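You operate a simulated robot arm through the tools that you are given. There is no shell and no other tool.

You are at the controls of a simulated two-armed robot. One attempt, no reset.

TASK
Switch the small plate off, let it cool and scour its disc clean.
Fine: the yellow beaker goes on the cork mat, the blue sponge back; scour once HOT is out. Set down upright: yellow beaker. What is to be rubbed or washed off counts as gone when no trace of it is left.

It is judged by the outcome, as a careful person would: the job done as asked, and still so three seconds after it is handed in. It fails if anything else is knocked over, pushed out of place, dropped, spilled or broken.

THE ROBOT
Two 7-joint arms with fingered hands on one trunk that stands fixed in place. Base frame: the origin is at the foot of the trunk, x ahead of it, y to its left, z up; the work surface is at about z = 0.9. Units: m, rad, N and s.
The left shoulder is at [0.05, 0.214, 0.869], the right one opposite. With the tool pointing down near the work surface each hand reaches from about 0.32 to 0.86 m from the base axis, measured 20 degrees to its own side. Payload 3 kg a hand.
The tool frame of a hand sits at the grasp point between the pads (the TCP): z along the fingers, y along the line on which they close. The tips reach 0.026 m beyond it. Largest opening 0.132 m; the body of the gripper starts 0.073 m behind the TCP. The gripper is a hand of 3 fingers: y runs from the thumb to the fingers, the wrist lies at [0, 0, -0.229] in the tool frame, and closing takes about 1.5 s.
Orientation is that of the tool frame in the base frame, as a unit quaternion [w, x, y, z]. With the fingers straight down and closing along the base's y, the tool's x points along the base's -x, its y along +y and its z along -z.

THE INTERFACE
- The arms move only by the tool servo_tool. It takes "left_plan", "right_plan" or both (then of equal length, played together; a hand with none holds still); each is a list of rows, each a list of 7 numbers: the shift along the tool's x, y, z in m, then the turn, a rotation vector about the tool's x, y, z in rad, then the opening in per cent of the stroke, from 0 (shut) to 100 (fully open). In form: [[dx, dy, dz, rx, ry, rz, grip], ...]. A call has 1 to 20 rows; each row is the pose to reach, as a shift and turn from the pose commanded when the call began, along the tool's axes at that moment. Rows are played at 5 a second. More than 0.05 m and 0.15 rad between two rows, or a gripper value outside its range, and nothing of the call is played. Where a pose cannot be reached the arm comes as near as it can. A force on the tool above 80 N (or 10 N above the force at the start of the call, whichever is more), or a blocked arm, ends the call early, and 0.2 s more pass. The fingers move at their own pace (about 0.072 m/s each) and stop on an object; they squeeze with about 22 N. The grip force told is the motor's: it shows also when the fingers shut on nothing. Time passes only in rows, and 0.2 s behind the last, so rows that repeat a pose let the fingers close. The reply holds the time, the measured pose of the TCP, the force on the tool along the base axes, the opening and the grip force, in the units named above and with some noise, with the torque about the TCP (base axes, N m) and any sound that the robot's microphone picked up.
- Cameras (640 x 400 px; columns grow to the right, rows downward): "scene" is now at [0.0127, -0.057, 1.5017]; the picture's right is [-0.66, -0.75, 0.00], its down [-0.48, 0.42, -0.77] and it looks along [0.58, -0.51, -0.64] (base axes); focal length 254 px, centre (320, 200). "left" rides on the left gripper at [-0.062, 0.003, -0.092] in its tool frame; the picture's right is [-0.05, -1.00, 0.00], its down [0.83, -0.04, -0.56] and it looks along [0.55, -0.03, 0.83] (tool axes); focal length 230 px, centre (320, 200). "right" rides on the right gripper at [0.062, 0.003, -0.092] in its tool frame; the picture's right is [-0.05, 1.00, 0.00], its down [-0.83, -0.04, -0.56] and it looks along [-0.55, -0.03, 0.83] (tool axes); focal length 230 px, centre (320, 200). There is no depth. A picture from a camera that has moved, and an enlarged one, comes with that camera's place and axes in the base frame and with its lens.
- grab_frame(camera): a new picture of that camera. The clock stands still meanwhile.
- set_grasp(shape, hand): the hand has 3 fingers and takes this shape, open, in about a second: jaw (thumb against the fingers, like two jaws); tri (thumb and two fingers); tip (a fingertip pinch); poke (one finger out to press); point (the index stretched); flat (the hand flat); cup (the hand cupped); fist (a fist). The gripper value then closes the fingers along that shape, each until it touches; the sizes above hold for jaw. It gives what a move gives, with no picture.
- pan_tilt(pan, tilt): turns the head with the scene camera to pan (to the left, within 1.501 rad either way) and tilt (down, from -0.506 to 1.204), counted from straight ahead of the robot. It gives what a move gives.
- zoom(camera, box): a new picture of the part [left, top, right, bottom] of that camera's present view, enlarged. The clock stands still meanwhile.
- sign_off(): hands the job in; it is judged then, once.

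Nothing tells you positions but the pictures and the camera data. Unless the task says otherwise, let go and move clear before handing in.

The tools are called after "Emit:" as name(argument=value, ...) on one line, values as JSON. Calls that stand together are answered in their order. servo_tool: Moves the arms, as the interface text tells. Its arguments: {"type":"object","properties":{"left_plan":{"type":"array","items":{"type":"array","items":{"type":"number"}}},"right_plan":{"type":"array","items":{"type":"array","items":{"type":"number"}}}},"required":[]} The other tools are called the same way: set_grasp (shape, hand) gives the hand a shape; pan_tilt (pan, tilt) turns the head that bears the scene camera; grab_frame (camera) takes a picture; zoom (camera, box) takes an enlarged picture of a part of a camera's view; sign_off () hands the job in.

At the start:

```text
time: 0.0
left_ee_pos: [0.4351, 0.0262, 1.1869]
left_ee_rot: [0.0, 0.208, 0.978, 0.0]
left_force: [-0.4, -0.2, -0.3]
left_ft_torque: [0.0, -0.03, 0.01]
left_grip_width: 0.1324
left_gripper_force: 0.1
left_shape: jaw
right_ee_pos: [0.3518, -0.4017, 1.2542]
right_ee_rot: [0.0, 0.208, 0.978, 0.0]
right_force: [-0.3, 1.5, -0.4]
right_ft_torque: [0.01, -0.01, 0.03]
right_grip_width: 0.1318
right_gripper_force: 0.1
right_shape: jaw
head pan, tilt: [-0.721, 0.696]
```

scene: 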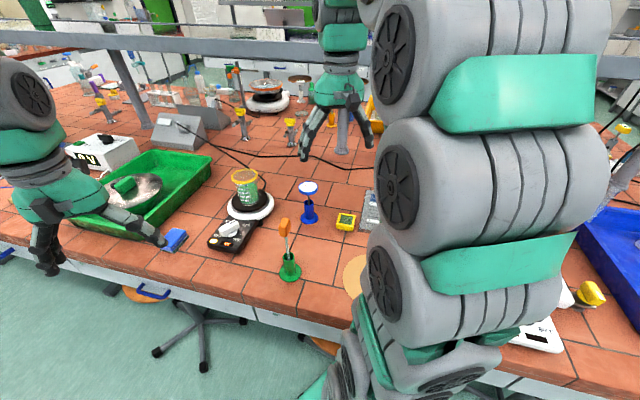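
right: 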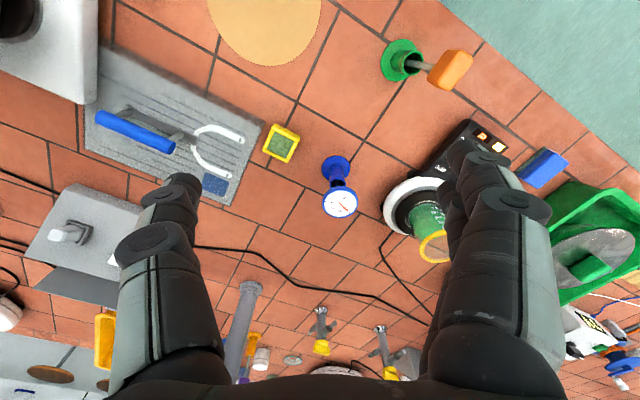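
left: 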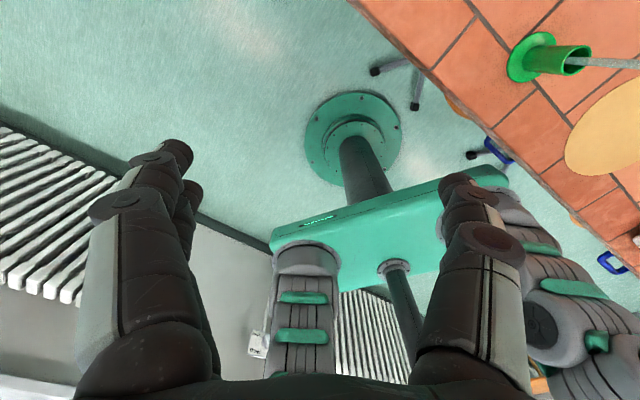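

I see a bench with a small hot plate (yellow beaker on it), blue sponge at its left, cork mat toward the right front. I'll look closer before moving.

Emit:
zoom(camera="scene", box=[150, 150, 310, 290])

Emit:
zoom(camera="right", box=[360, 80, 600, 280])

Emit:
zoom(camera="scene", box=[270, 150, 430, 310])

Emit:
grab_frame(camera="right")

```text
2.86 times, centred on (230, 220) of scene
camera zoom: at [0.0127, -0.057, 1.5017], right [-0.66, -0.75, 0.0], down [-0.48, 0.42, -0.77], along [0.58, -0.51, -0.64], focal length 727 px, centre (577, 143)
```

zoom: 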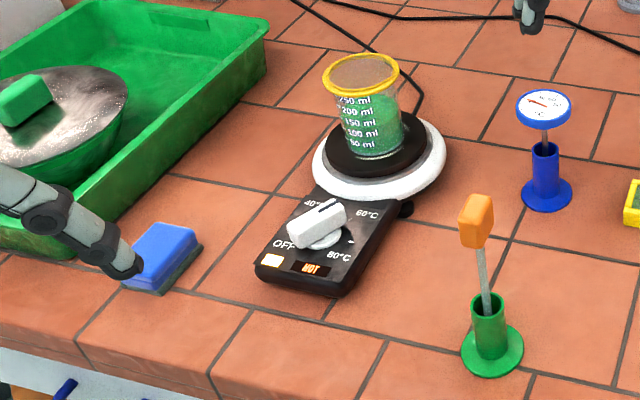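

```text
2.00 times, centred on (480, 180) of right
camera zoom: at [0.2964, -0.3721, 1.3463], right [0.45, 0.89, 0.0], down [0.74, -0.38, 0.56], along [0.49, -0.25, -0.83], focal length 460 px, centre (0, 240)
```

zoom: 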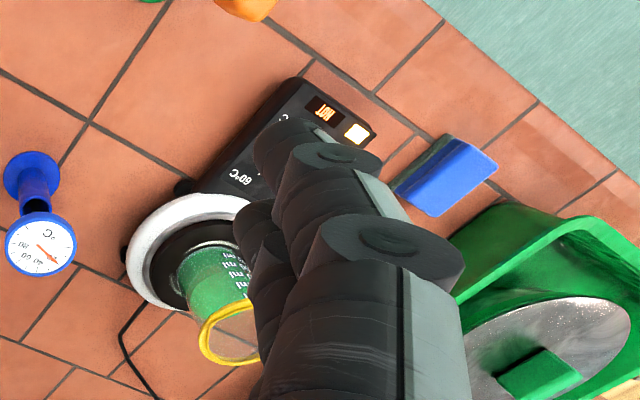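

```text
2.50 times, centred on (350, 230) of scene
camera zoom: at [0.0127, -0.057, 1.5017], right [-0.66, -0.75, 0.0], down [-0.48, 0.42, -0.77], along [0.58, -0.51, -0.64], focal length 636 px, centre (245, 125)
```

zoom: 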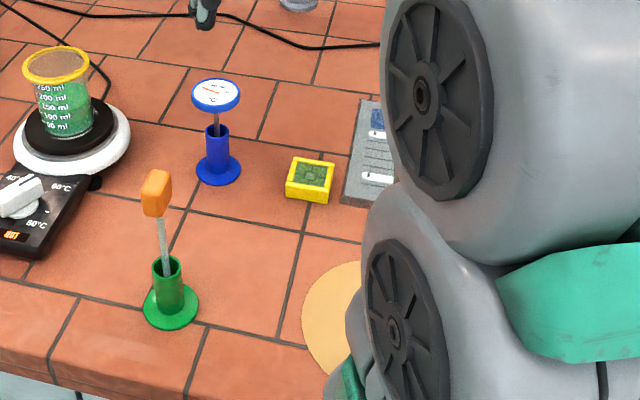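

```text
taken
camera right: at [0.2964, -0.3721, 1.3463], right [0.45, 0.89, 0.0], down [0.74, -0.38, 0.56], along [0.49, -0.25, -0.83], focal length 230 px, centre (320, 200)
```

right: 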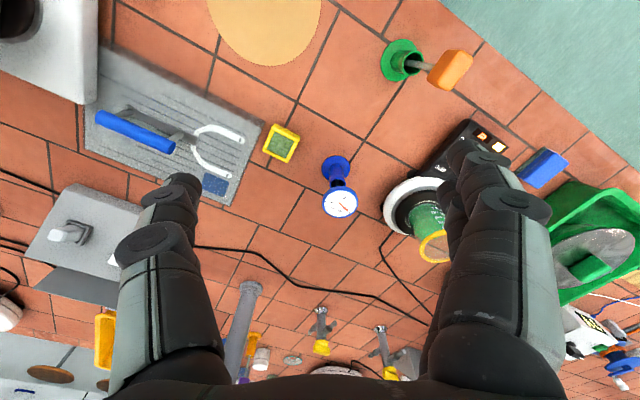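

The plate is near (0.66,-0.31), the sponge near (0.68,-0.065), and the mat near (0.21,-0.42). I need a finer look at the knob, disc and lamps.

Emit:
zoom(camera="scene", box=[205, 190, 269, 254])

Emit:
zoom(camera="scene", box=[215, 155, 285, 225])

Emit:
zoom(camera="scene", box=[150, 215, 210, 265])

```text
6.25 times, centred on (237, 222) of scene
camera zoom: at [0.0127, -0.057, 1.5017], right [-0.66, -0.75, 0.0], down [-0.48, 0.42, -0.77], along [0.58, -0.51, -0.64], focal length 1590 px, centre (839, 62)
```

zoom: 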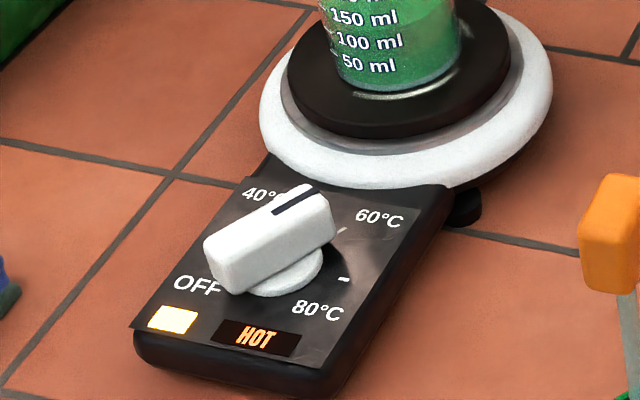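

```text
5.71 times, centred on (250, 190) of scene
camera zoom: at [0.0127, -0.057, 1.5017], right [-0.66, -0.75, 0.0], down [-0.48, 0.42, -0.77], along [0.58, -0.51, -0.64], focal length 1454 px, centre (720, 257)
```

zoom: 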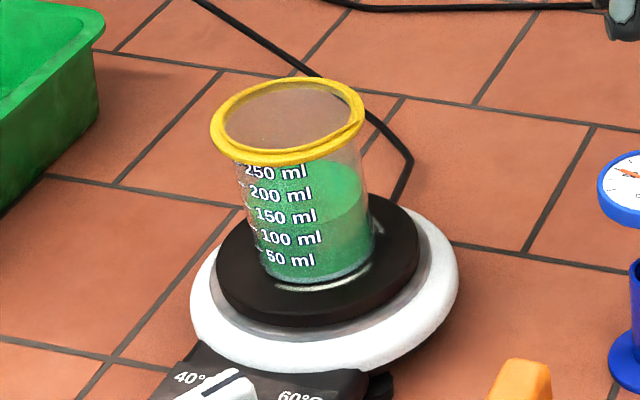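

```text
8.00 times, centred on (180, 240) of scene
camera zoom: at [0.0127, -0.057, 1.5017], right [-0.66, -0.75, 0.0], down [-0.48, 0.42, -0.77], along [0.58, -0.51, -0.64], focal length 2036 px, centre (1440, -120)
```

zoom: 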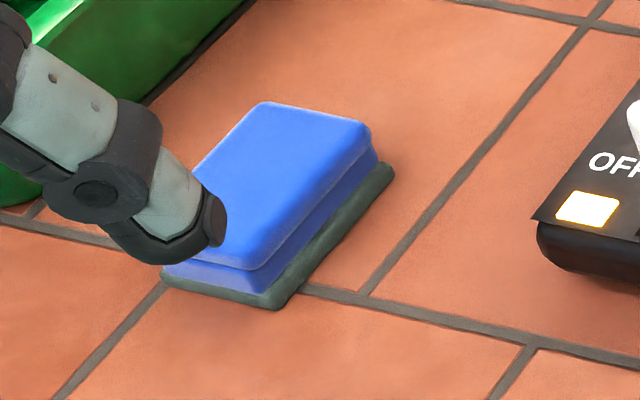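

The knob points at about 60 °C; OFF lies half a turn counter-clockwise (seen from above) via 40. I'll move the left arm aside to the left and bring the right hand over near the plate to look.

Emit:
servo_tool(left_plan=[[0.015, 0.034, 0, 0, 0, 0, 100], [0.03, 0.068, 0, 0, 0, 0, 100], [0.045, 0.102, 0, 0, 0, 0, 100], [0.06, 0.136, 0, 0, 0, 0, 100], [0.075, 0.17, 0, 0, 0, 0, 100], [0.09, 0.204, 0, 0, 0, 0, 100], [0.105, 0.238, 0, 0, 0, 0, 100], [0.12, 0.272, 0, 0, 0, 0, 100]], right_plan=[[-0.011, 0.027, 0.006, 0, 0, 0, 100], [-0.022, 0.054, 0.012, 0, 0, 0, 100], [-0.033, 0.081, 0.019, 0, 0, 0, 100], [-0.044, 0.108, 0.025, 0, 0, 0, 100], [-0.055, 0.135, 0.031, 0, 0, 0, 100], [-0.066, 0.162, 0.037, 0, 0, 0, 100], [-0.077, 0.189, 0.043, 0, 0, 0, 100], [-0.0876, 0.2162, 0.05, 0, 0, 0, 100]])

Emit:
grab_frame(camera="right")

Emit:
grab_frame(camera="scene")

```text
time: 1.8
left_ee_pos: [0.4361, 0.3247, 1.1865]
left_ee_rot: [0.001, 0.207, 0.978, 0.0]
left_force: [0.2, -0.1, 0.6]
left_ft_torque: [-0.01, 0.02, 0.03]
left_grip_width: 0.1319
left_gripper_force: 0.0
left_shape: jaw
right_ee_pos: [0.5195, -0.2389, 1.2061]
right_ee_rot: [0.0, 0.208, 0.978, 0.0]
right_force: [0.9, 0.1, 0.6]
right_ft_torque: [0.01, 0.0, 0.0]
right_grip_width: 0.1316
right_gripper_force: 0.1
right_shape: jaw
head pan, tilt: [-0.721, 0.696]
```

```text
taken
camera right: at [0.4643, -0.2105, 1.297], right [0.45, 0.89, 0.0], down [0.74, -0.38, 0.55], along [0.49, -0.25, -0.83], focal length 230 px, centre (320, 200)
```

right: 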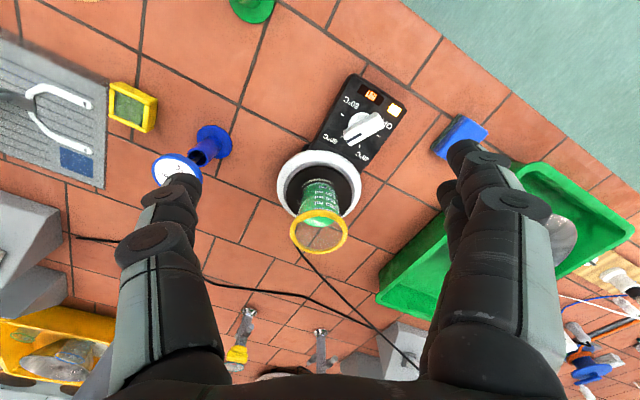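

```text
taken
```

scene: 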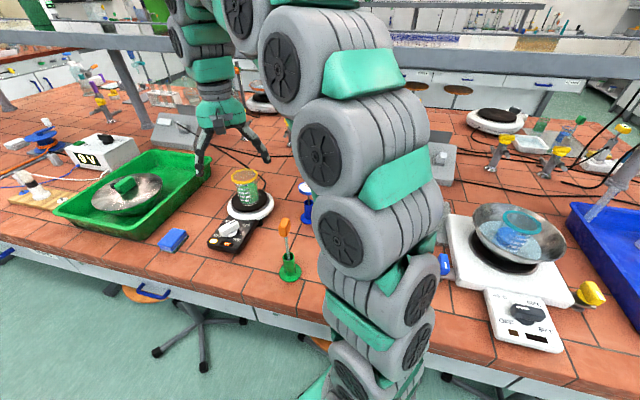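

The plate is now clearly visible from the right hand. Zooming for precision.

Emit:
zoom(camera="right", box=[270, 70, 430, 170])

Emit:
zoom(camera="right", box=[260, 140, 380, 260])

Emit:
zoom(camera="right", box=[420, 100, 500, 170])

Emit:
zoom(camera="scene", box=[190, 160, 290, 260])

```text
4.00 times, centred on (350, 120) of right
camera zoom: at [0.4643, -0.2105, 1.297], right [0.45, 0.89, 0.0], down [0.74, -0.38, 0.55], along [0.49, -0.25, -0.83], focal length 920 px, centre (200, 520)
```

zoom: 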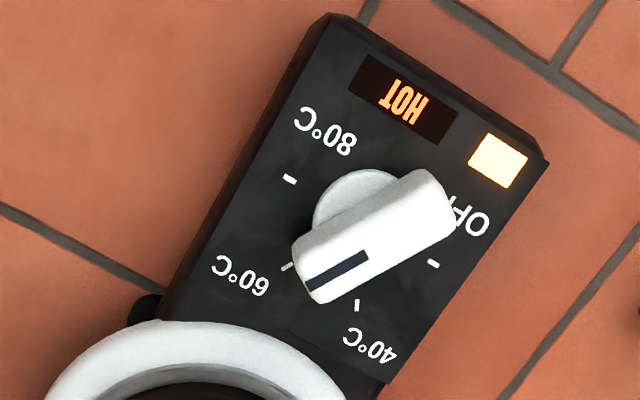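

```text
3.33 times, centred on (320, 200) of right
camera zoom: at [0.4643, -0.2105, 1.297], right [0.45, 0.89, 0.0], down [0.74, -0.38, 0.55], along [0.49, -0.25, -0.83], focal length 767 px, centre (320, 200)
```

zoom: 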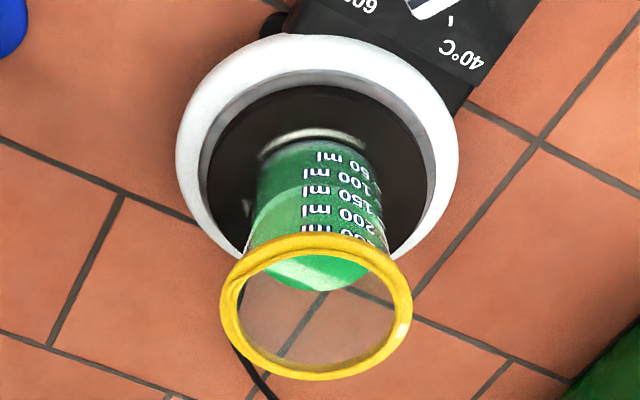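

```text
5.71 times, centred on (460, 135) of right
camera zoom: at [0.4643, -0.2105, 1.297], right [0.45, 0.89, 0.0], down [0.74, -0.38, 0.55], along [0.49, -0.25, -0.83], focal length 1315 px, centre (-480, 571)
```

zoom: 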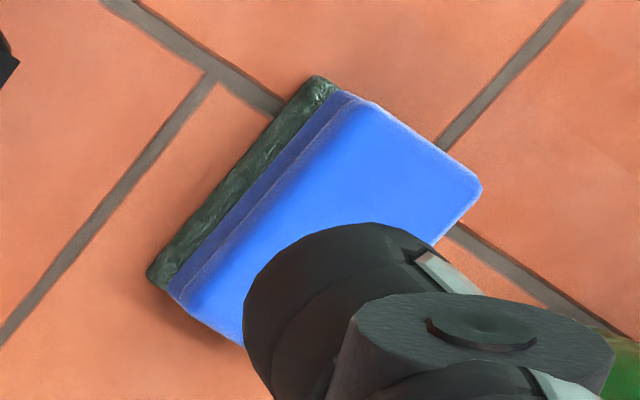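

```text
4.00 times, centred on (240, 210) of scene
camera zoom: at [0.0127, -0.057, 1.5017], right [-0.66, -0.75, 0.0], down [-0.48, 0.42, -0.77], along [0.58, -0.51, -0.64], focal length 1018 px, centre (640, 160)
```

zoom: 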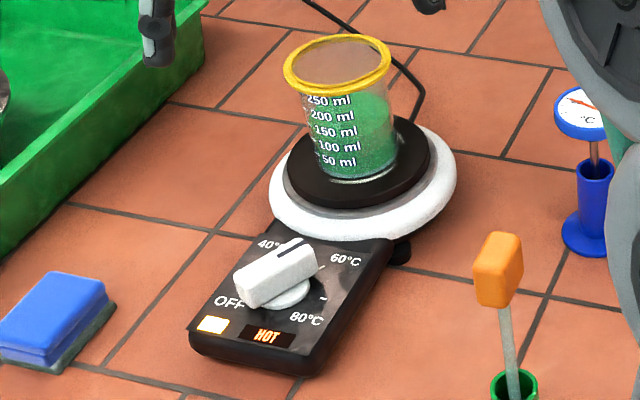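

Knob centre is about (0.581,-0.201), top z≈0.97; ticks are 60° apart, so OFF is 120° counter-clockwise from 60 °C. I move over the knob with the jaws set across the bar, stopping above it to check.

Emit:
servo_tool(right_plan=[[-0.005, 0.0075, 0.013, 0, 0, 0.14, 60], [-0.01, 0.015, 0.026, 0, 0, 0.28, 60], [-0.015, 0.0225, 0.039, 0, 0, 0.42, 60], [-0.02, 0.03, 0.052, 0, 0, 0.56, 60], [-0.025, 0.0375, 0.065, 0, 0, 0.7, 60], [-0.03, 0.045, 0.078, 0, 0, 0.84, 60], [-0.035, 0.0525, 0.091, 0, 0, 0.98, 60], [-0.0406, 0.06, 0.104, 0, 0, 1.117, 60], [-0.0406, 0.06, 0.104, 0, 0, 1.117, 60]])

Emit:
grab_frame(camera="right")

Emit:
zoom(camera="scene", box=[190, 150, 290, 250])

```text
time: 3.8
left_ee_pos: [0.4357, 0.324, 1.1865]
left_ee_rot: [0.001, 0.208, 0.978, 0.0]
left_force: [0.1, -0.2, 0.1]
left_ft_torque: [0.0, 0.0, -0.01]
left_grip_width: 0.1316
left_gripper_force: 0.1
left_shape: jaw
right_ee_pos: [0.5811, -0.2014, 1.0995]
right_ee_rot: [0.0, 0.695, 0.719, 0.0]
right_force: [0.6, -0.9, 0.0]
right_ft_torque: [0.03, -0.02, -0.02]
right_grip_width: 0.0799
right_gripper_force: 0.2
right_shape: jaw
head pan, tilt: [-0.721, 0.696]
```

```text
taken
camera right: at [0.5819, -0.1381, 1.1918], right [1.0, -0.02, 0.0], down [-0.01, -0.83, 0.56], along [-0.01, -0.56, -0.83], focal length 230 px, centre (320, 200)
```

right: 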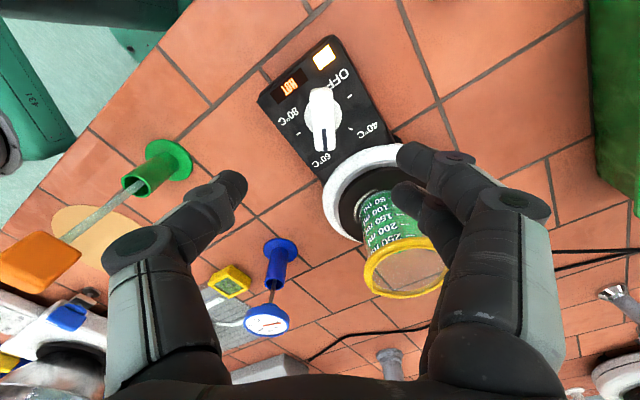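

```text
4.00 times, centred on (240, 200) of scene
camera zoom: at [0.0127, -0.057, 1.5017], right [-0.66, -0.75, 0.0], down [-0.48, 0.42, -0.77], along [0.58, -0.51, -0.64], focal length 1018 px, centre (640, 200)
```

zoom: 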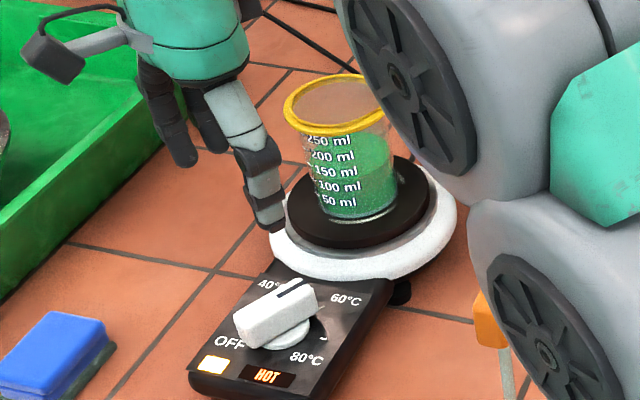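

Emit:
zoom(camera="right", box=[260, 60, 400, 180])

```text
3.33 times, centred on (330, 120) of right
camera zoom: at [0.5819, -0.1381, 1.1918], right [1.0, -0.02, 0.0], down [-0.01, -0.83, 0.56], along [-0.01, -0.56, -0.83], focal length 767 px, centre (287, 467)
```

zoom: 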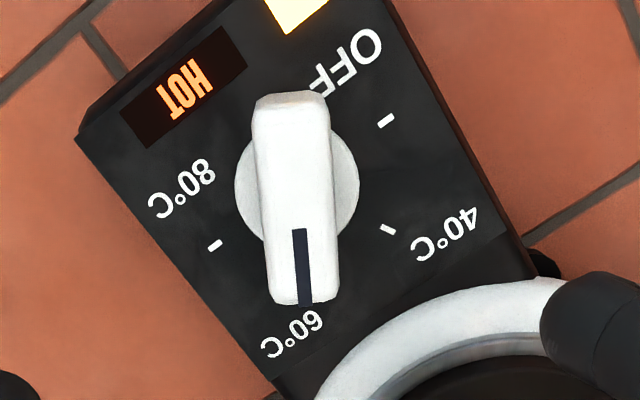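

The knob is centred beneath the hand with a few mm offset. I correct that, descend to just above the panel and close on the bar.

Emit:
servo_tool(right_plan=[[0.003, 0.0025, 0.03, 0, 0, 0, 42], [0.003, 0.0025, 0.06, 0, 0, 0, 42], [0.003, 0.0025, 0.085, 0, 0, 0, 42], [0.003, 0.0025, 0.105, 0, 0, 0, 42], [0.003, 0.0025, 0.115, 0, 0, 0, 42], [0.003, 0.0025, 0.122, 0, 0, 0, 42], [0.003, 0.0025, 0.122, 0, 0, 0, 42]])

Emit:
zoom(camera="right", box=[220, 40, 420, 200])

Emit:
zoom(camera="scene", box=[190, 150, 290, 250])

```text
time: 5.4
left_ee_pos: [0.4359, 0.3238, 1.1858]
left_ee_rot: [0.0, 0.208, 0.978, 0.0]
left_force: [0.1, 0.6, 0.1]
left_ft_torque: [-0.01, -0.03, -0.02]
left_grip_width: 0.1319
left_gripper_force: 0.1
left_shape: jaw
right_ee_pos: [0.5838, -0.1972, 0.9775]
right_ee_rot: [0.0, 0.695, 0.719, 0.0]
right_force: [0.0, 0.2, 0.7]
right_ft_torque: [0.0, -0.01, 0.03]
right_grip_width: 0.0557
right_gripper_force: 0.1
right_shape: jaw
head pan, tilt: [-0.721, 0.696]
```

```text
2.50 times, centred on (320, 120) of right
camera zoom: at [0.5841, -0.135, 1.0699], right [1.0, -0.02, 0.0], down [-0.01, -0.83, 0.56], along [-0.01, -0.56, -0.83], focal length 575 px, centre (320, 400)
```

zoom: 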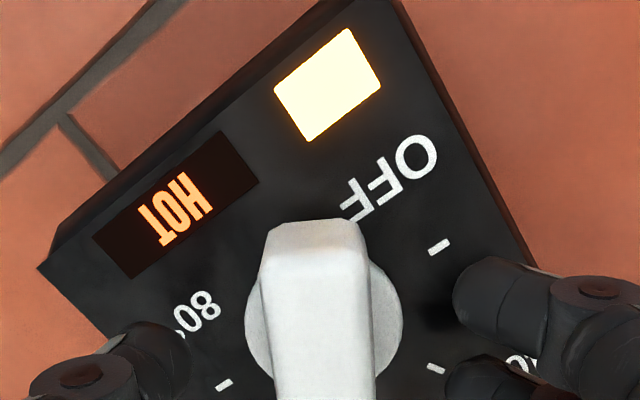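

```text
4.00 times, centred on (240, 200) of scene
camera zoom: at [0.0127, -0.057, 1.5017], right [-0.66, -0.75, 0.0], down [-0.48, 0.42, -0.77], along [0.58, -0.51, -0.64], focal length 1018 px, centre (640, 200)
```

zoom: 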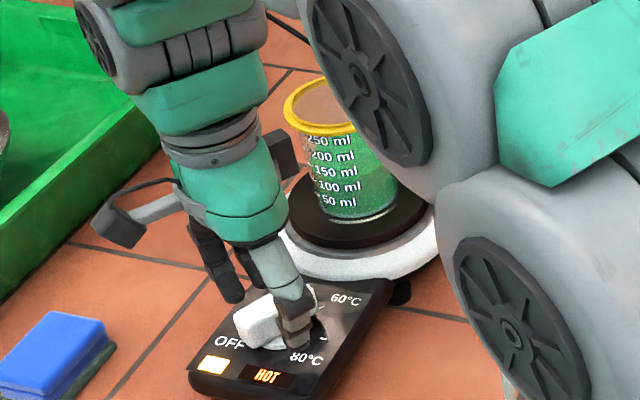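

Emit:
servo_tool(right_plan=[[0, 0, 0.002, 0, 0, 0, 20], [0, 0, 0.002, 0, 0, 0, 5], [0, 0, 0.002, 0, 0, 0, 0], [0, 0, 0.002, 0, 0, 0, 0], [0, 0, 0.002, 0, 0, 0, 0]])

Emit:
zoom(camera="right", box=[220, 40, 420, 240])

```text
time: 6.6
left_ee_pos: [0.4372, 0.3236, 1.1881]
left_ee_rot: [0.0, 0.208, 0.978, -0.001]
left_force: [-0.1, -0.5, 0.5]
left_ft_torque: [-0.04, 0.01, 0.0]
left_grip_width: 0.1318
left_gripper_force: 0.0
left_shape: jaw
right_ee_pos: [0.5847, -0.1964, 0.9759]
right_ee_rot: [0.0, 0.695, 0.719, -0.001]
right_force: [1.1, -0.2, -4.1]
right_ft_torque: [0.03, -0.03, -0.01]
right_grip_width: 0.0166
right_gripper_force: 21.5
right_shape: jaw
head pan, tilt: [-0.721, 0.696]
```

```text
2.00 times, centred on (320, 140) of right
camera zoom: at [0.5844, -0.1351, 1.0679], right [1.0, -0.02, 0.0], down [-0.01, -0.83, 0.56], along [-0.01, -0.56, -0.83], focal length 460 px, centre (320, 320)
```

zoom: 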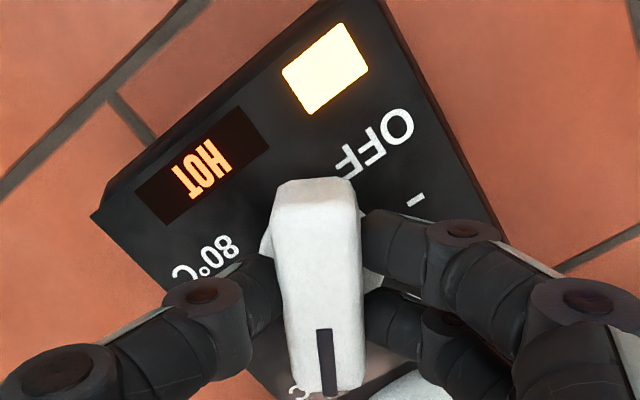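

Gripped firmly. Turning counter-clockwise in two stages, checking at the half-way point.

Emit:
servo_tool(right_plan=[[0, 0, 0, 0, 0, -0.13, 0], [0, 0, 0, 0, 0, -0.26, 0], [0, 0, 0, 0, 0, -0.39, 0], [0, 0, 0, 0, 0, -0.52, 0], [0, 0, 0, 0, 0, -0.65, 0], [0, 0, 0, 0, 0, -0.78, 0], [0, 0, 0, 0, 0, -0.91, 0], [0, 0, 0, 0, 0, -1.04, 0], [0, 0, 0, 0, 0, -1.04, 0]])

Emit:
zoom(camera="right", box=[220, 40, 420, 240])

Emit:
zoom(camera="scene", box=[190, 150, 290, 250])

```text
time: 8.6
left_ee_pos: [0.4356, 0.3228, 1.1868]
left_ee_rot: [0.001, 0.208, 0.978, 0.0]
left_force: [-0.6, 0.3, -0.2]
left_ft_torque: [-0.02, -0.02, -0.03]
left_grip_width: 0.1321
left_gripper_force: 0.0
left_shape: jaw
right_ee_pos: [0.5833, -0.1971, 0.9766]
right_ee_rot: [0.0, 0.245, 0.97, 0.0]
right_force: [-17.6, -3.9, -4.6]
right_ft_torque: [-0.17, 0.33, -0.05]
right_grip_width: 0.0162
right_gripper_force: 22.4
right_shape: jaw
head pan, tilt: [-0.721, 0.696]
```

```text
2.00 times, centred on (320, 140) of right
camera zoom: at [0.53, -0.165, 1.0682], right [0.52, 0.85, 0.0], down [0.71, -0.43, 0.55], along [0.47, -0.29, -0.83], focal length 460 px, centre (320, 320)
```

zoom: 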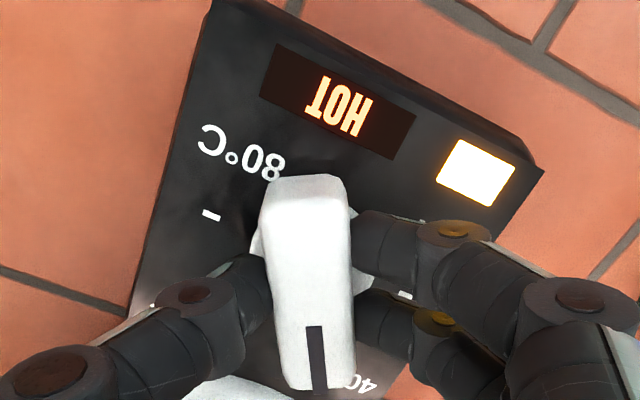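

```text
4.00 times, centred on (240, 200) of scene
camera zoom: at [0.0124, -0.0571, 1.5017], right [-0.66, -0.75, 0.0], down [-0.48, 0.42, -0.77], along [0.58, -0.51, -0.64], focal length 1018 px, centre (640, 200)
```

zoom: 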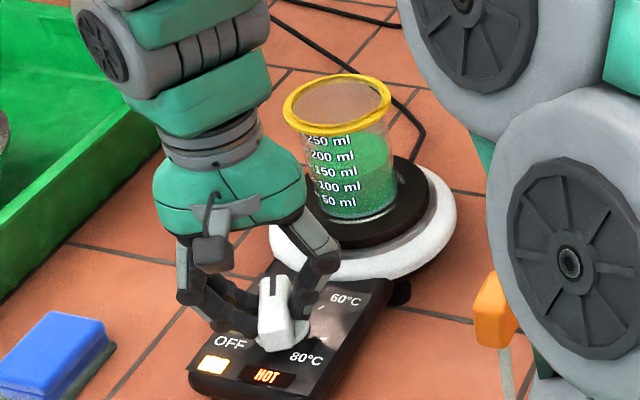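

It follows well (now at 40 °C, slight side load). I nudge the hand toward the knob axis and turn the remaining 60° to OFF.

Emit:
servo_tool(right_plan=[[0.0018, -0.0019, 0, 0, 0, 0, 0], [0.0018, -0.0019, 0, 0, 0, -0.13, 0], [0.0018, -0.0019, 0, 0, 0, -0.26, 0], [0.0018, -0.0019, 0, 0, 0, -0.39, 0], [0.0018, -0.0019, 0, 0, 0, -0.52, 0], [0.0018, -0.0019, 0, 0, 0, -0.65, 0], [0.0018, -0.0019, 0, 0, 0, -0.78, 0], [0.0018, -0.0019, 0, 0, 0, -0.91, 0], [0.0018, -0.0019, 0, 0, 0, -1.04, 0], [0.0018, -0.0019, 0, 0, 0, -1.08, 0], [0.0018, -0.0019, 0, 0, 0, -1.08, 0]])

Emit:
zoom(camera="right", box=[220, 40, 420, 240])

Emit:
zoom(camera="scene", box=[190, 150, 290, 250])

```text
time: 11.0
left_ee_pos: [0.4364, 0.3235, 1.1875]
left_ee_rot: [0.0, 0.209, 0.978, -0.001]
left_force: [-0.6, -0.3, -0.2]
left_ft_torque: [0.0, -0.01, 0.01]
left_grip_width: 0.1319
left_gripper_force: 0.1
left_shape: jaw
right_ee_pos: [0.5806, -0.1983, 0.9761]
right_ee_rot: [0.0, -0.289, 0.957, 0.001]
right_force: [-9.0, -23.4, -4.4]
right_ft_torque: [-0.49, 0.12, -0.12]
right_grip_width: 0.0156
right_gripper_force: 21.6
right_shape: jaw
head pan, tilt: [-0.721, 0.696]
```

```text
2.00 times, centred on (320, 140) of right
camera zoom: at [0.5272, -0.2299, 1.0684], right [-0.51, 0.86, 0.0], down [0.72, 0.42, 0.55], along [0.48, 0.28, -0.83], focal length 460 px, centre (320, 320)
```

zoom: 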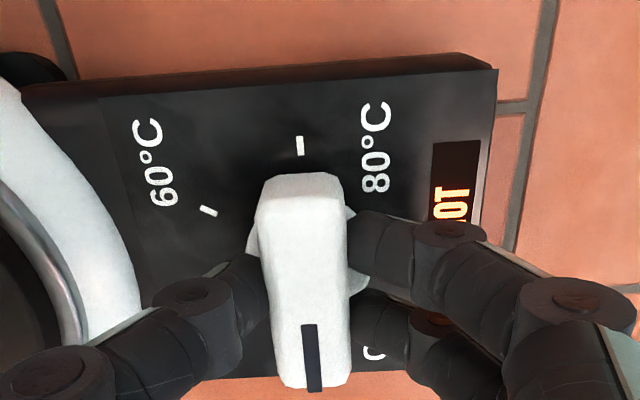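

```text
4.00 times, centred on (240, 200) of scene
camera zoom: at [0.0126, -0.0574, 1.5017], right [-0.66, -0.75, 0.0], down [-0.48, 0.42, -0.77], along [0.58, -0.51, -0.64], focal length 1018 px, centre (640, 200)
```

zoom: 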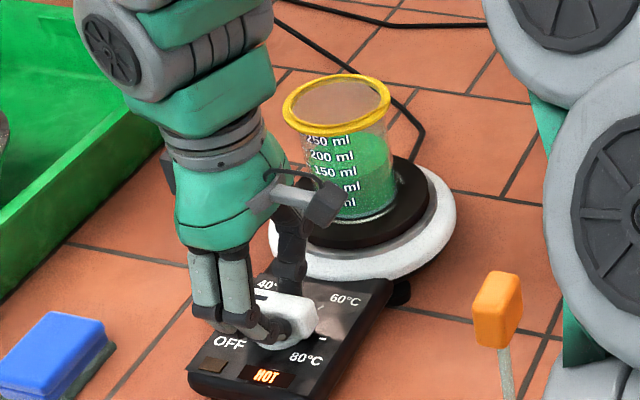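

The power lamp is out; the knob is at OFF, HOT is still lit. Releasing and rising, then checking the knob and plate position.

Emit:
servo_tool(right_plan=[[0, 0, 0, 0, 0, 0, 42], [0, 0, 0, 0, 0, 0, 42], [0, 0, 0, 0, 0, 0, 42], [0, 0, -0.03, 0, 0, 0, 42], [0, 0, -0.07, 0, 0, 0, 42], [0, 0, -0.11, 0, 0, 0, 42], [0, 0, -0.15, 0, 0, 0, 42], [0, 0, -0.2, 0, 0, 0, 60], [0, 0, -0.2, 0, 0, 0.13, 80], [0, 0, -0.2, 0, 0, 0.26, 100], [0, 0, -0.2, 0, 0, 0.39, 100], [0, 0, -0.2, 0, 0, 0.52, 100], [0, 0, -0.2, 0, 0, 0.65, 100], [0, 0, -0.2, 0, 0, 0.78, 100], [0, 0, -0.2, 0, 0, 0.91, 100], [0, 0, -0.2, 0, 0, 1.005, 100], [0, 0, -0.2, 0, 0, 1.005, 100]])

Emit:
grab_frame(camera="right")

Emit:
zoom(camera="scene", box=[190, 150, 290, 250])

Emit:
grab_frame(camera="scene")

```text
time: 14.6
left_ee_pos: [0.4375, 0.3237, 1.1867]
left_ee_rot: [0.0, 0.208, 0.978, 0.0]
left_force: [-0.8, 0.5, 0.5]
left_ft_torque: [-0.04, 0.0, -0.02]
left_grip_width: 0.1317
left_gripper_force: 0.2
left_shape: jaw
right_ee_pos: [0.5806, -0.1972, 1.176]
right_ee_rot: [0.0, 0.21, 0.978, 0.0]
right_force: [-0.6, 0.7, 1.1]
right_ft_torque: [0.02, 0.01, 0.03]
right_grip_width: 0.1322
right_gripper_force: 0.0
right_shape: jaw
head pan, tilt: [-0.721, 0.696]
```

```text
taken
camera right: at [0.5258, -0.1694, 1.2684], right [0.46, 0.89, 0.0], down [0.74, -0.38, 0.56], along [0.49, -0.25, -0.83], focal length 230 px, centre (320, 200)
```

right: 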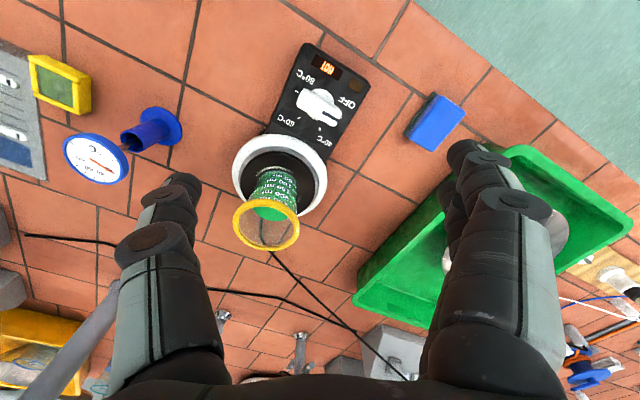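

```text
4.00 times, centred on (240, 200) of scene
camera zoom: at [0.0127, -0.057, 1.5017], right [-0.66, -0.75, 0.0], down [-0.48, 0.42, -0.77], along [0.58, -0.51, -0.64], focal length 1018 px, centre (640, 200)
```

zoom: 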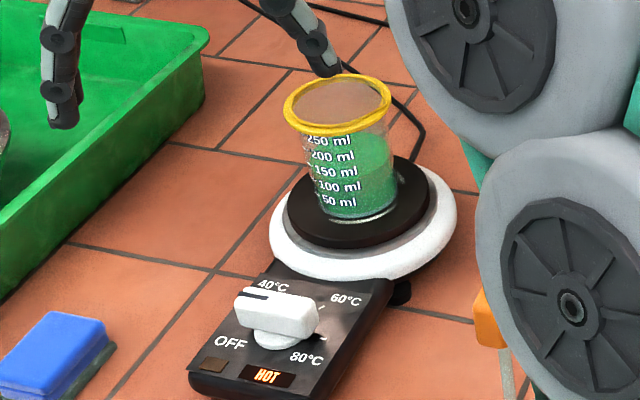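

```text
taken
```

scene: 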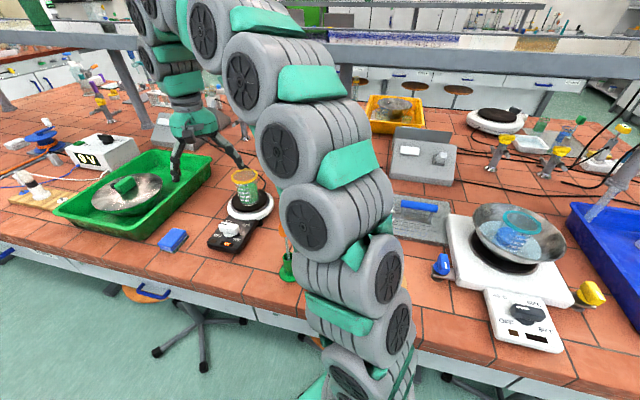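

Emit:
zoom(camera="right", box=[220, 120, 340, 260])

Emit:
zoom(camera="right", box=[260, 40, 380, 150])

```text
2.86 times, centred on (280, 190) of right
camera zoom: at [0.5258, -0.1694, 1.2684], right [0.46, 0.89, 0.0], down [0.74, -0.38, 0.56], along [0.49, -0.25, -0.83], focal length 657 px, centre (434, 229)
```

zoom: 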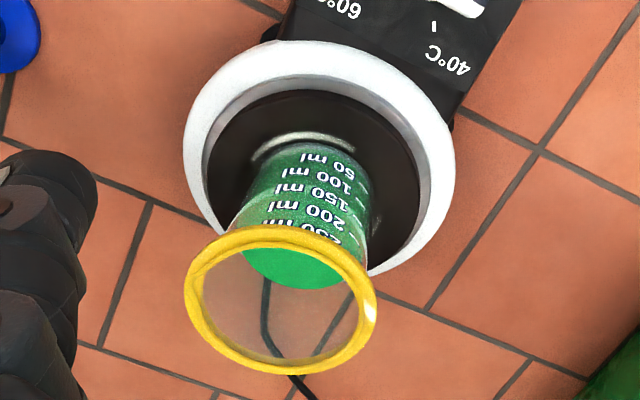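

```text
3.64 times, centred on (320, 95) of right
camera zoom: at [0.5258, -0.1694, 1.2684], right [0.46, 0.89, 0.0], down [0.74, -0.38, 0.56], along [0.49, -0.25, -0.83], focal length 837 px, centre (320, 582)
```

zoom: 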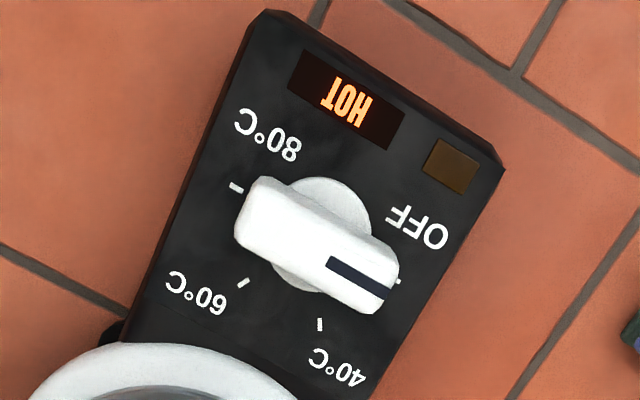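

Knob sits on OFF; the plate hasn't moved. Beaker axis is at about (0.650,-0.306), rim z≈1.06. Moving above it with the hand open.

Emit:
servo_tool(right_plan=[[-0.0268, -0.0178, 0, 0, 0, 0, 100], [-0.0535, -0.0356, 0, 0, 0, 0, 100], [-0.0803, -0.0534, 0, 0, 0, 0, 100], [-0.1071, -0.0712, 0, 0, 0, 0, 100], [-0.1071, -0.0712, 0.03, 0, 0, 0, 100], [-0.1071, -0.0712, 0.06, 0, 0, 0, 100], [-0.1071, -0.0712, 0.06, 0, 0, 0, 100]])

Emit:
grab_frame(camera="right")

Emit:
zoom(camera="scene", box=[190, 110, 310, 230])

```text
time: 16.2
left_ee_pos: [0.4368, 0.3231, 1.1876]
left_ee_rot: [0.0, 0.208, 0.978, 0.0]
left_force: [0.1, -0.3, 0.6]
left_ft_torque: [0.01, 0.01, -0.01]
left_grip_width: 0.1319
left_gripper_force: 0.0
left_shape: jaw
right_ee_pos: [0.6502, -0.3081, 1.1176]
right_ee_rot: [0.001, 0.209, 0.978, -0.001]
right_force: [-0.5, 0.1, 0.6]
right_ft_torque: [0.01, 0.0, -0.04]
right_grip_width: 0.1319
right_gripper_force: 0.1
right_shape: jaw
head pan, tilt: [-0.721, 0.696]
```

```text
taken
camera right: at [0.5946, -0.2781, 1.2089], right [0.46, 0.89, 0.0], down [0.74, -0.38, 0.56], along [0.5, -0.25, -0.83], focal length 230 px, centre (320, 200)
```

right: 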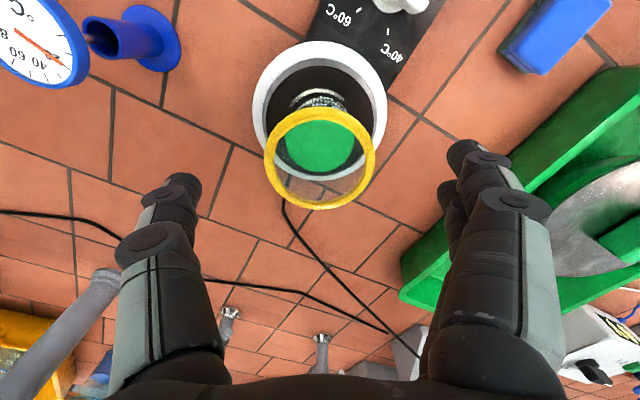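

```text
3.33 times, centred on (250, 170) of scene
camera zoom: at [0.0127, -0.057, 1.5017], right [-0.66, -0.75, 0.0], down [-0.48, 0.42, -0.77], along [0.58, -0.51, -0.64], focal length 848 px, centre (553, 300)
```

zoom: 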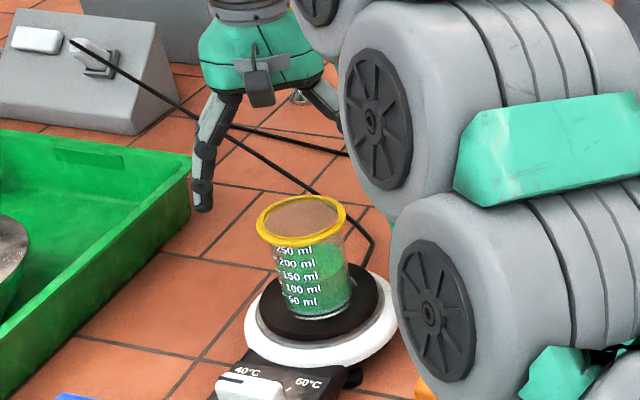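

Rim is centred between the fingers. Descending to grasp height.

Emit:
servo_tool(right_plan=[[-0.002, 0, 0.03, 0, 0, 0, 100], [-0.002, 0, 0.06, 0, 0, 0, 100], [-0.002, 0, 0.085, 0, 0, 0, 100], [-0.002, 0, 0.103, 0, 0, 0, 100], [-0.002, 0, 0.103, 0, 0, 0, 100]])

Emit:
grab_frame(camera="right")

Emit:
zoom(camera="scene", box=[190, 130, 310, 250])

```text
time: 17.4
left_ee_pos: [0.436, 0.3245, 1.1868]
left_ee_rot: [0.0, 0.208, 0.978, -0.001]
left_force: [0.5, -0.2, 0.3]
left_ft_torque: [-0.02, -0.01, -0.01]
left_grip_width: 0.1317
left_gripper_force: 0.0
left_shape: jaw
right_ee_pos: [0.6511, -0.3082, 1.0139]
right_ee_rot: [0.0, 0.209, 0.978, 0.0]
right_force: [-0.2, 0.0, -0.1]
right_ft_torque: [0.01, 0.0, -0.03]
right_grip_width: 0.1319
right_gripper_force: 0.1
right_shape: jaw
head pan, tilt: [-0.721, 0.696]
```

```text
taken
camera right: at [0.5962, -0.2789, 1.1054], right [0.46, 0.89, 0.0], down [0.74, -0.38, 0.56], along [0.49, -0.25, -0.83], focal length 230 px, centre (320, 200)
```

right: 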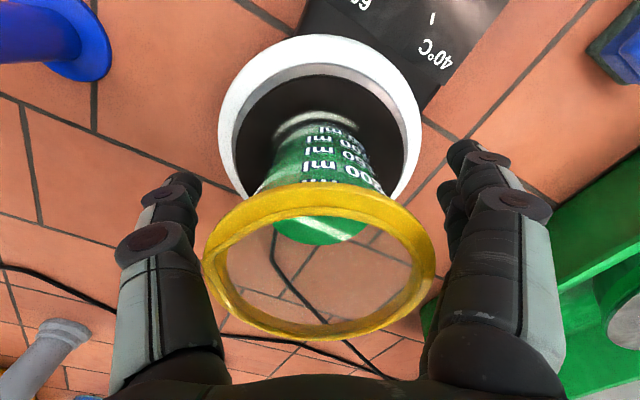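

```text
3.33 times, centred on (250, 190) of scene
camera zoom: at [0.0127, -0.057, 1.5017], right [-0.66, -0.75, 0.0], down [-0.48, 0.42, -0.77], along [0.58, -0.51, -0.64], focal length 848 px, centre (553, 233)
```

zoom: 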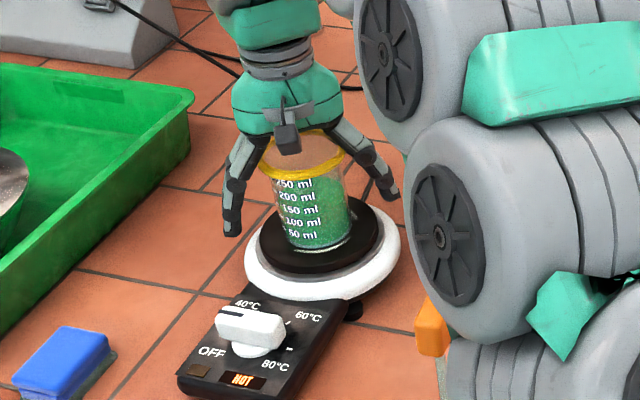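

Closing gently on the beaker wall.

Emit:
servo_tool(right_plan=[[0, 0, 0, 0, 0, 0, 80], [0, 0, 0, 0, 0, 0, 65], [0, 0, 0, 0, 0, 0, 55], [0, 0, 0, 0, 0, 0, 48], [0, 0, 0, 0, 0, 0, 42], [0, 0, 0, 0, 0, 0, 30], [0, 0, 0, 0, 0, 0, 20], [0, 0, 0, 0, 0, 0, 20], [0, 0, 0, 0, 0, 0, 20]])

Emit:
grab_frame(camera="right")

Emit:
zoom(camera="scene", box=[190, 130, 310, 250])

```text
time: 19.4
left_ee_pos: [0.4376, 0.3234, 1.1867]
left_ee_rot: [0.001, 0.208, 0.978, 0.0]
left_force: [0.3, 0.3, 0.0]
left_ft_torque: [-0.01, 0.01, 0.02]
left_grip_width: 0.1318
left_gripper_force: 0.0
left_shape: jaw
right_ee_pos: [0.6514, -0.3081, 1.0131]
right_ee_rot: [0.0, 0.209, 0.978, 0.0]
right_force: [-0.9, 0.7, -0.5]
right_ft_torque: [0.02, -0.01, -0.02]
right_grip_width: 0.057
right_gripper_force: 21.3
right_shape: jaw
head pan, tilt: [-0.721, 0.696]
```

```text
taken
camera right: at [0.5963, -0.2788, 1.1054], right [0.46, 0.89, 0.0], down [0.74, -0.38, 0.56], along [0.49, -0.25, -0.83], focal length 230 px, centre (320, 200)
```

right: 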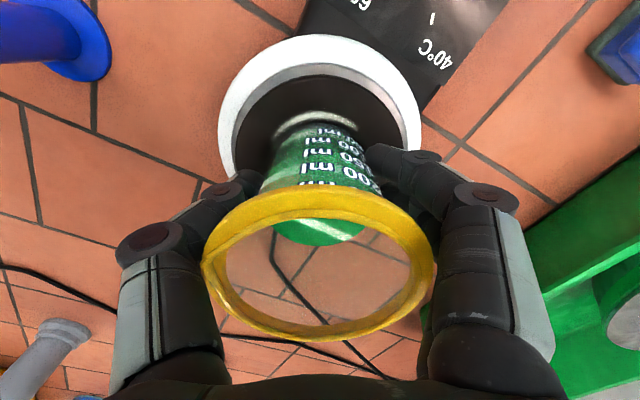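

```text
3.33 times, centred on (250, 190) of scene
camera zoom: at [0.0127, -0.057, 1.5017], right [-0.66, -0.75, 0.0], down [-0.48, 0.42, -0.77], along [0.58, -0.51, -0.64], focal length 848 px, centre (553, 233)
```

zoom: 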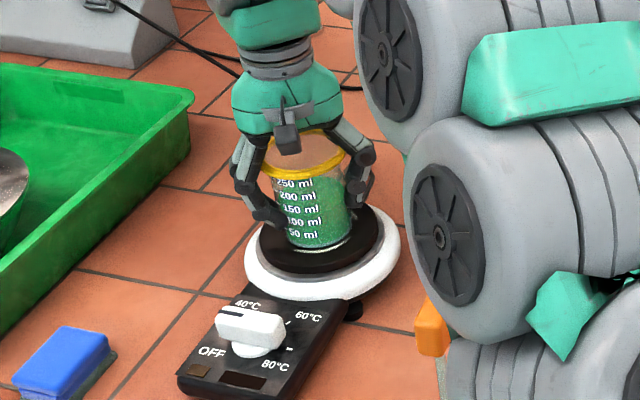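

The HOT lamp looks out already and the beaker is held (width 0.057). Lifting slowly straight up.

Emit:
servo_tool(right_plan=[[0, 0, -0.008, 0, 0, 0, 20], [0, 0, -0.02, 0, 0, 0, 20], [0, 0, -0.035, 0, 0, 0, 20], [0, 0, -0.055, 0, 0, 0, 20], [0, 0, -0.075, 0, 0, 0, 20], [0, 0, -0.095, 0, 0, 0, 20], [0, 0, -0.115, 0, 0, 0, 20], [0, 0, -0.135, 0, 0, 0, 20], [0, 0, -0.155, 0, 0, 0, 20], [0, 0, -0.17, 0, 0, 0, 20], [0, 0, -0.182, 0, 0, 0, 20], [0, 0, -0.187, 0, 0, 0, 20], [0, 0, -0.187, 0, 0, 0, 20]])

Emit:
grab_frame(camera="right")

Emit:
zoom(camera="scene", box=[180, 80, 320, 260])

Emit:
grab_frame(camera="scene")

```text
time: 22.2
left_ee_pos: [0.4367, 0.3234, 1.1868]
left_ee_rot: [0.0, 0.208, 0.978, 0.0]
left_force: [0.2, -0.2, 0.3]
left_ft_torque: [-0.03, -0.03, 0.01]
left_grip_width: 0.1316
left_gripper_force: 0.0
left_shape: jaw
right_ee_pos: [0.6513, -0.3075, 1.184]
right_ee_rot: [0.0, 0.209, 0.978, 0.0]
right_force: [-0.1, 0.8, -3.0]
right_ft_torque: [0.01, 0.06, -0.03]
right_grip_width: 0.0564
right_gripper_force: 22.2
right_shape: jaw
right hand out of reach, approached as far as the arm can: row 11, 12, 13
head pan, tilt: [-0.721, 0.696]
```

```text
taken
camera right: at [0.5962, -0.2786, 1.2754], right [0.46, 0.89, 0.0], down [0.74, -0.38, 0.56], along [0.49, -0.25, -0.83], focal length 230 px, centre (320, 200)
```

right: 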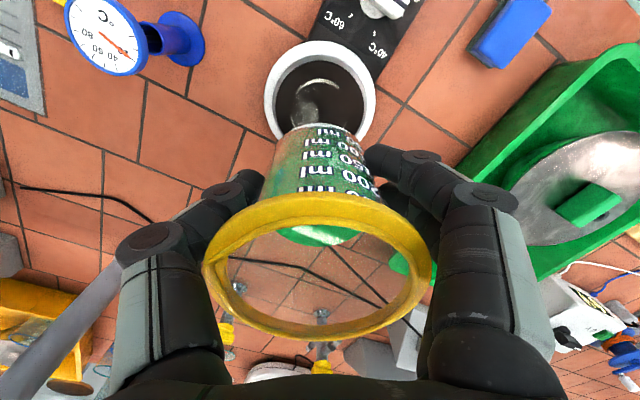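

```text
2.22 times, centred on (250, 170) of scene
camera zoom: at [0.0127, -0.057, 1.5017], right [-0.66, -0.75, 0.0], down [-0.48, 0.42, -0.77], along [0.58, -0.51, -0.64], focal length 565 px, centre (476, 267)
```

zoom: 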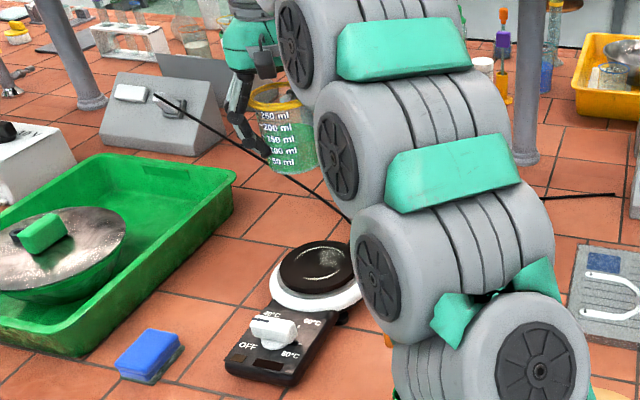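

```text
taken
```

scene: 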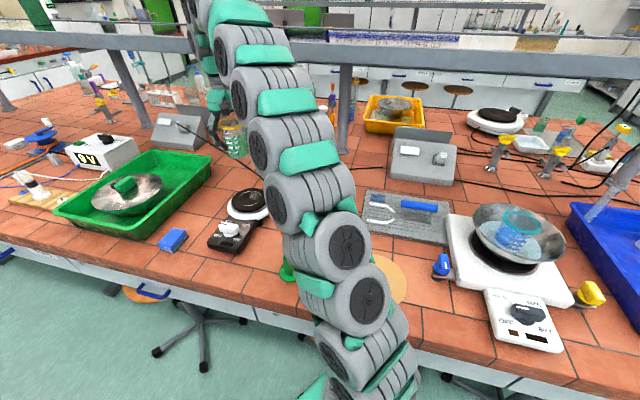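

Beaker lifted cleanly; the disc shows a dried residue. Now carrying the beaker slowly toward the mat at height, passing clear of the thermometer and spatula stands.

Emit:
servo_tool(right_plan=[[0.006, -0.005, 0, 0, 0, 0, 20], [0.018, -0.016, 0, 0, 0, 0, 20], [0.036, -0.032, 0, 0, 0, 0, 20], [0.056, -0.05, 0, 0, 0, 0, 20], [0.077, -0.068, 0, 0, 0, 0, 20], [0.098, -0.087, 0, 0, 0, 0, 20], [0.119, -0.105, 0, 0, 0, 0, 20], [0.14, -0.123, 0, 0, 0, 0, 20], [0.161, -0.142, 0, 0, 0, 0, 20], [0.182, -0.16, 0, 0, 0, 0, 20], [0.202, -0.178, 0, 0, 0, 0, 20], [0.219, -0.193, 0, 0, 0, 0, 20], [0.231, -0.203, 0, 0, 0, 0, 20], [0.2357, -0.2076, 0, 0, 0, 0, 20], [0.2357, -0.2076, 0, 0, 0, 0, 20]])

Emit:
grab_frame(camera="right")

Emit:
grab_frame(camera="scene")

Emit:
grab_frame(camera="left")

```text
time: 25.4
left_ee_pos: [0.4366, 0.3239, 1.188]
left_ee_rot: [0.0, 0.208, 0.978, 0.0]
left_force: [-0.1, 0.4, -0.3]
left_ft_torque: [-0.03, -0.01, 0.01]
left_grip_width: 0.1317
left_gripper_force: 0.0
left_shape: jaw
right_ee_pos: [0.3514, -0.4008, 1.183]
right_ee_rot: [-0.001, 0.209, 0.978, 0.001]
right_force: [0.6, -0.1, -2.9]
right_ft_torque: [0.03, 0.0, -0.01]
right_grip_width: 0.0556
right_gripper_force: 22.1
right_shape: jaw
head pan, tilt: [-0.721, 0.696]
```

```text
taken
camera right: at [0.2959, -0.3724, 1.275], right [0.46, 0.89, 0.0], down [0.74, -0.38, 0.56], along [0.49, -0.25, -0.83], focal length 230 px, centre (320, 200)
```

right: 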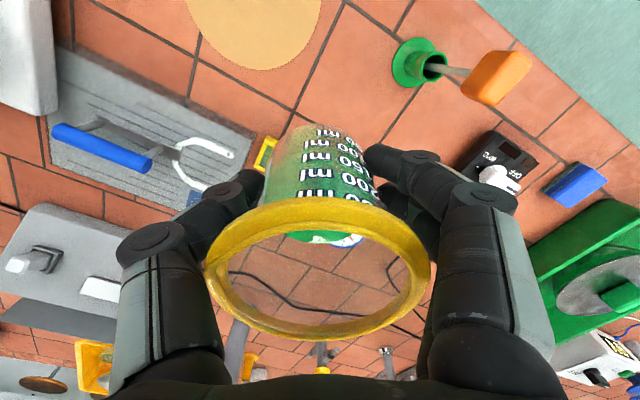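

```text
taken
```

scene: 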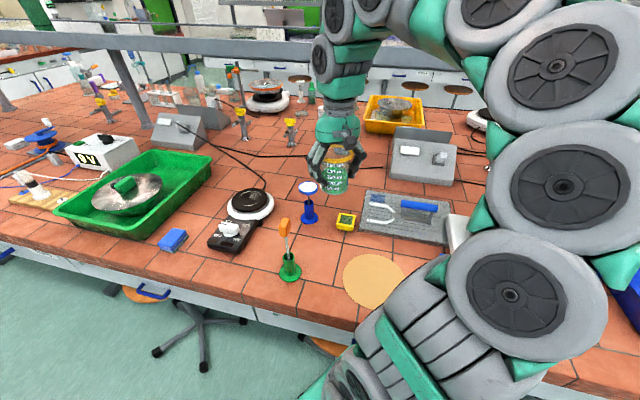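

```text
taken
camera left: at [0.4946, 0.3012, 1.2787], right [-0.36, -0.93, 0.0], down [-0.78, 0.3, 0.56], along [-0.52, 0.2, -0.83], focal length 230 px, centre (320, 200)
```

left: 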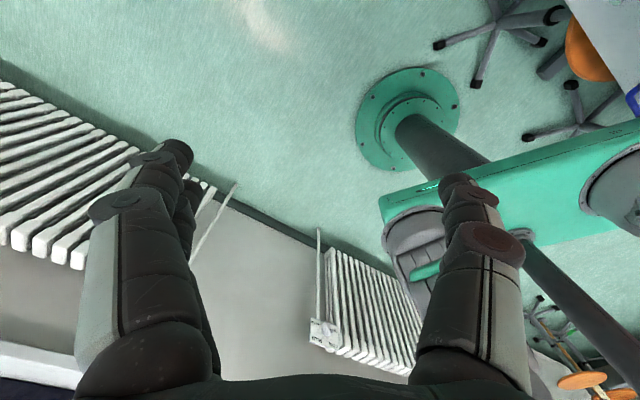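

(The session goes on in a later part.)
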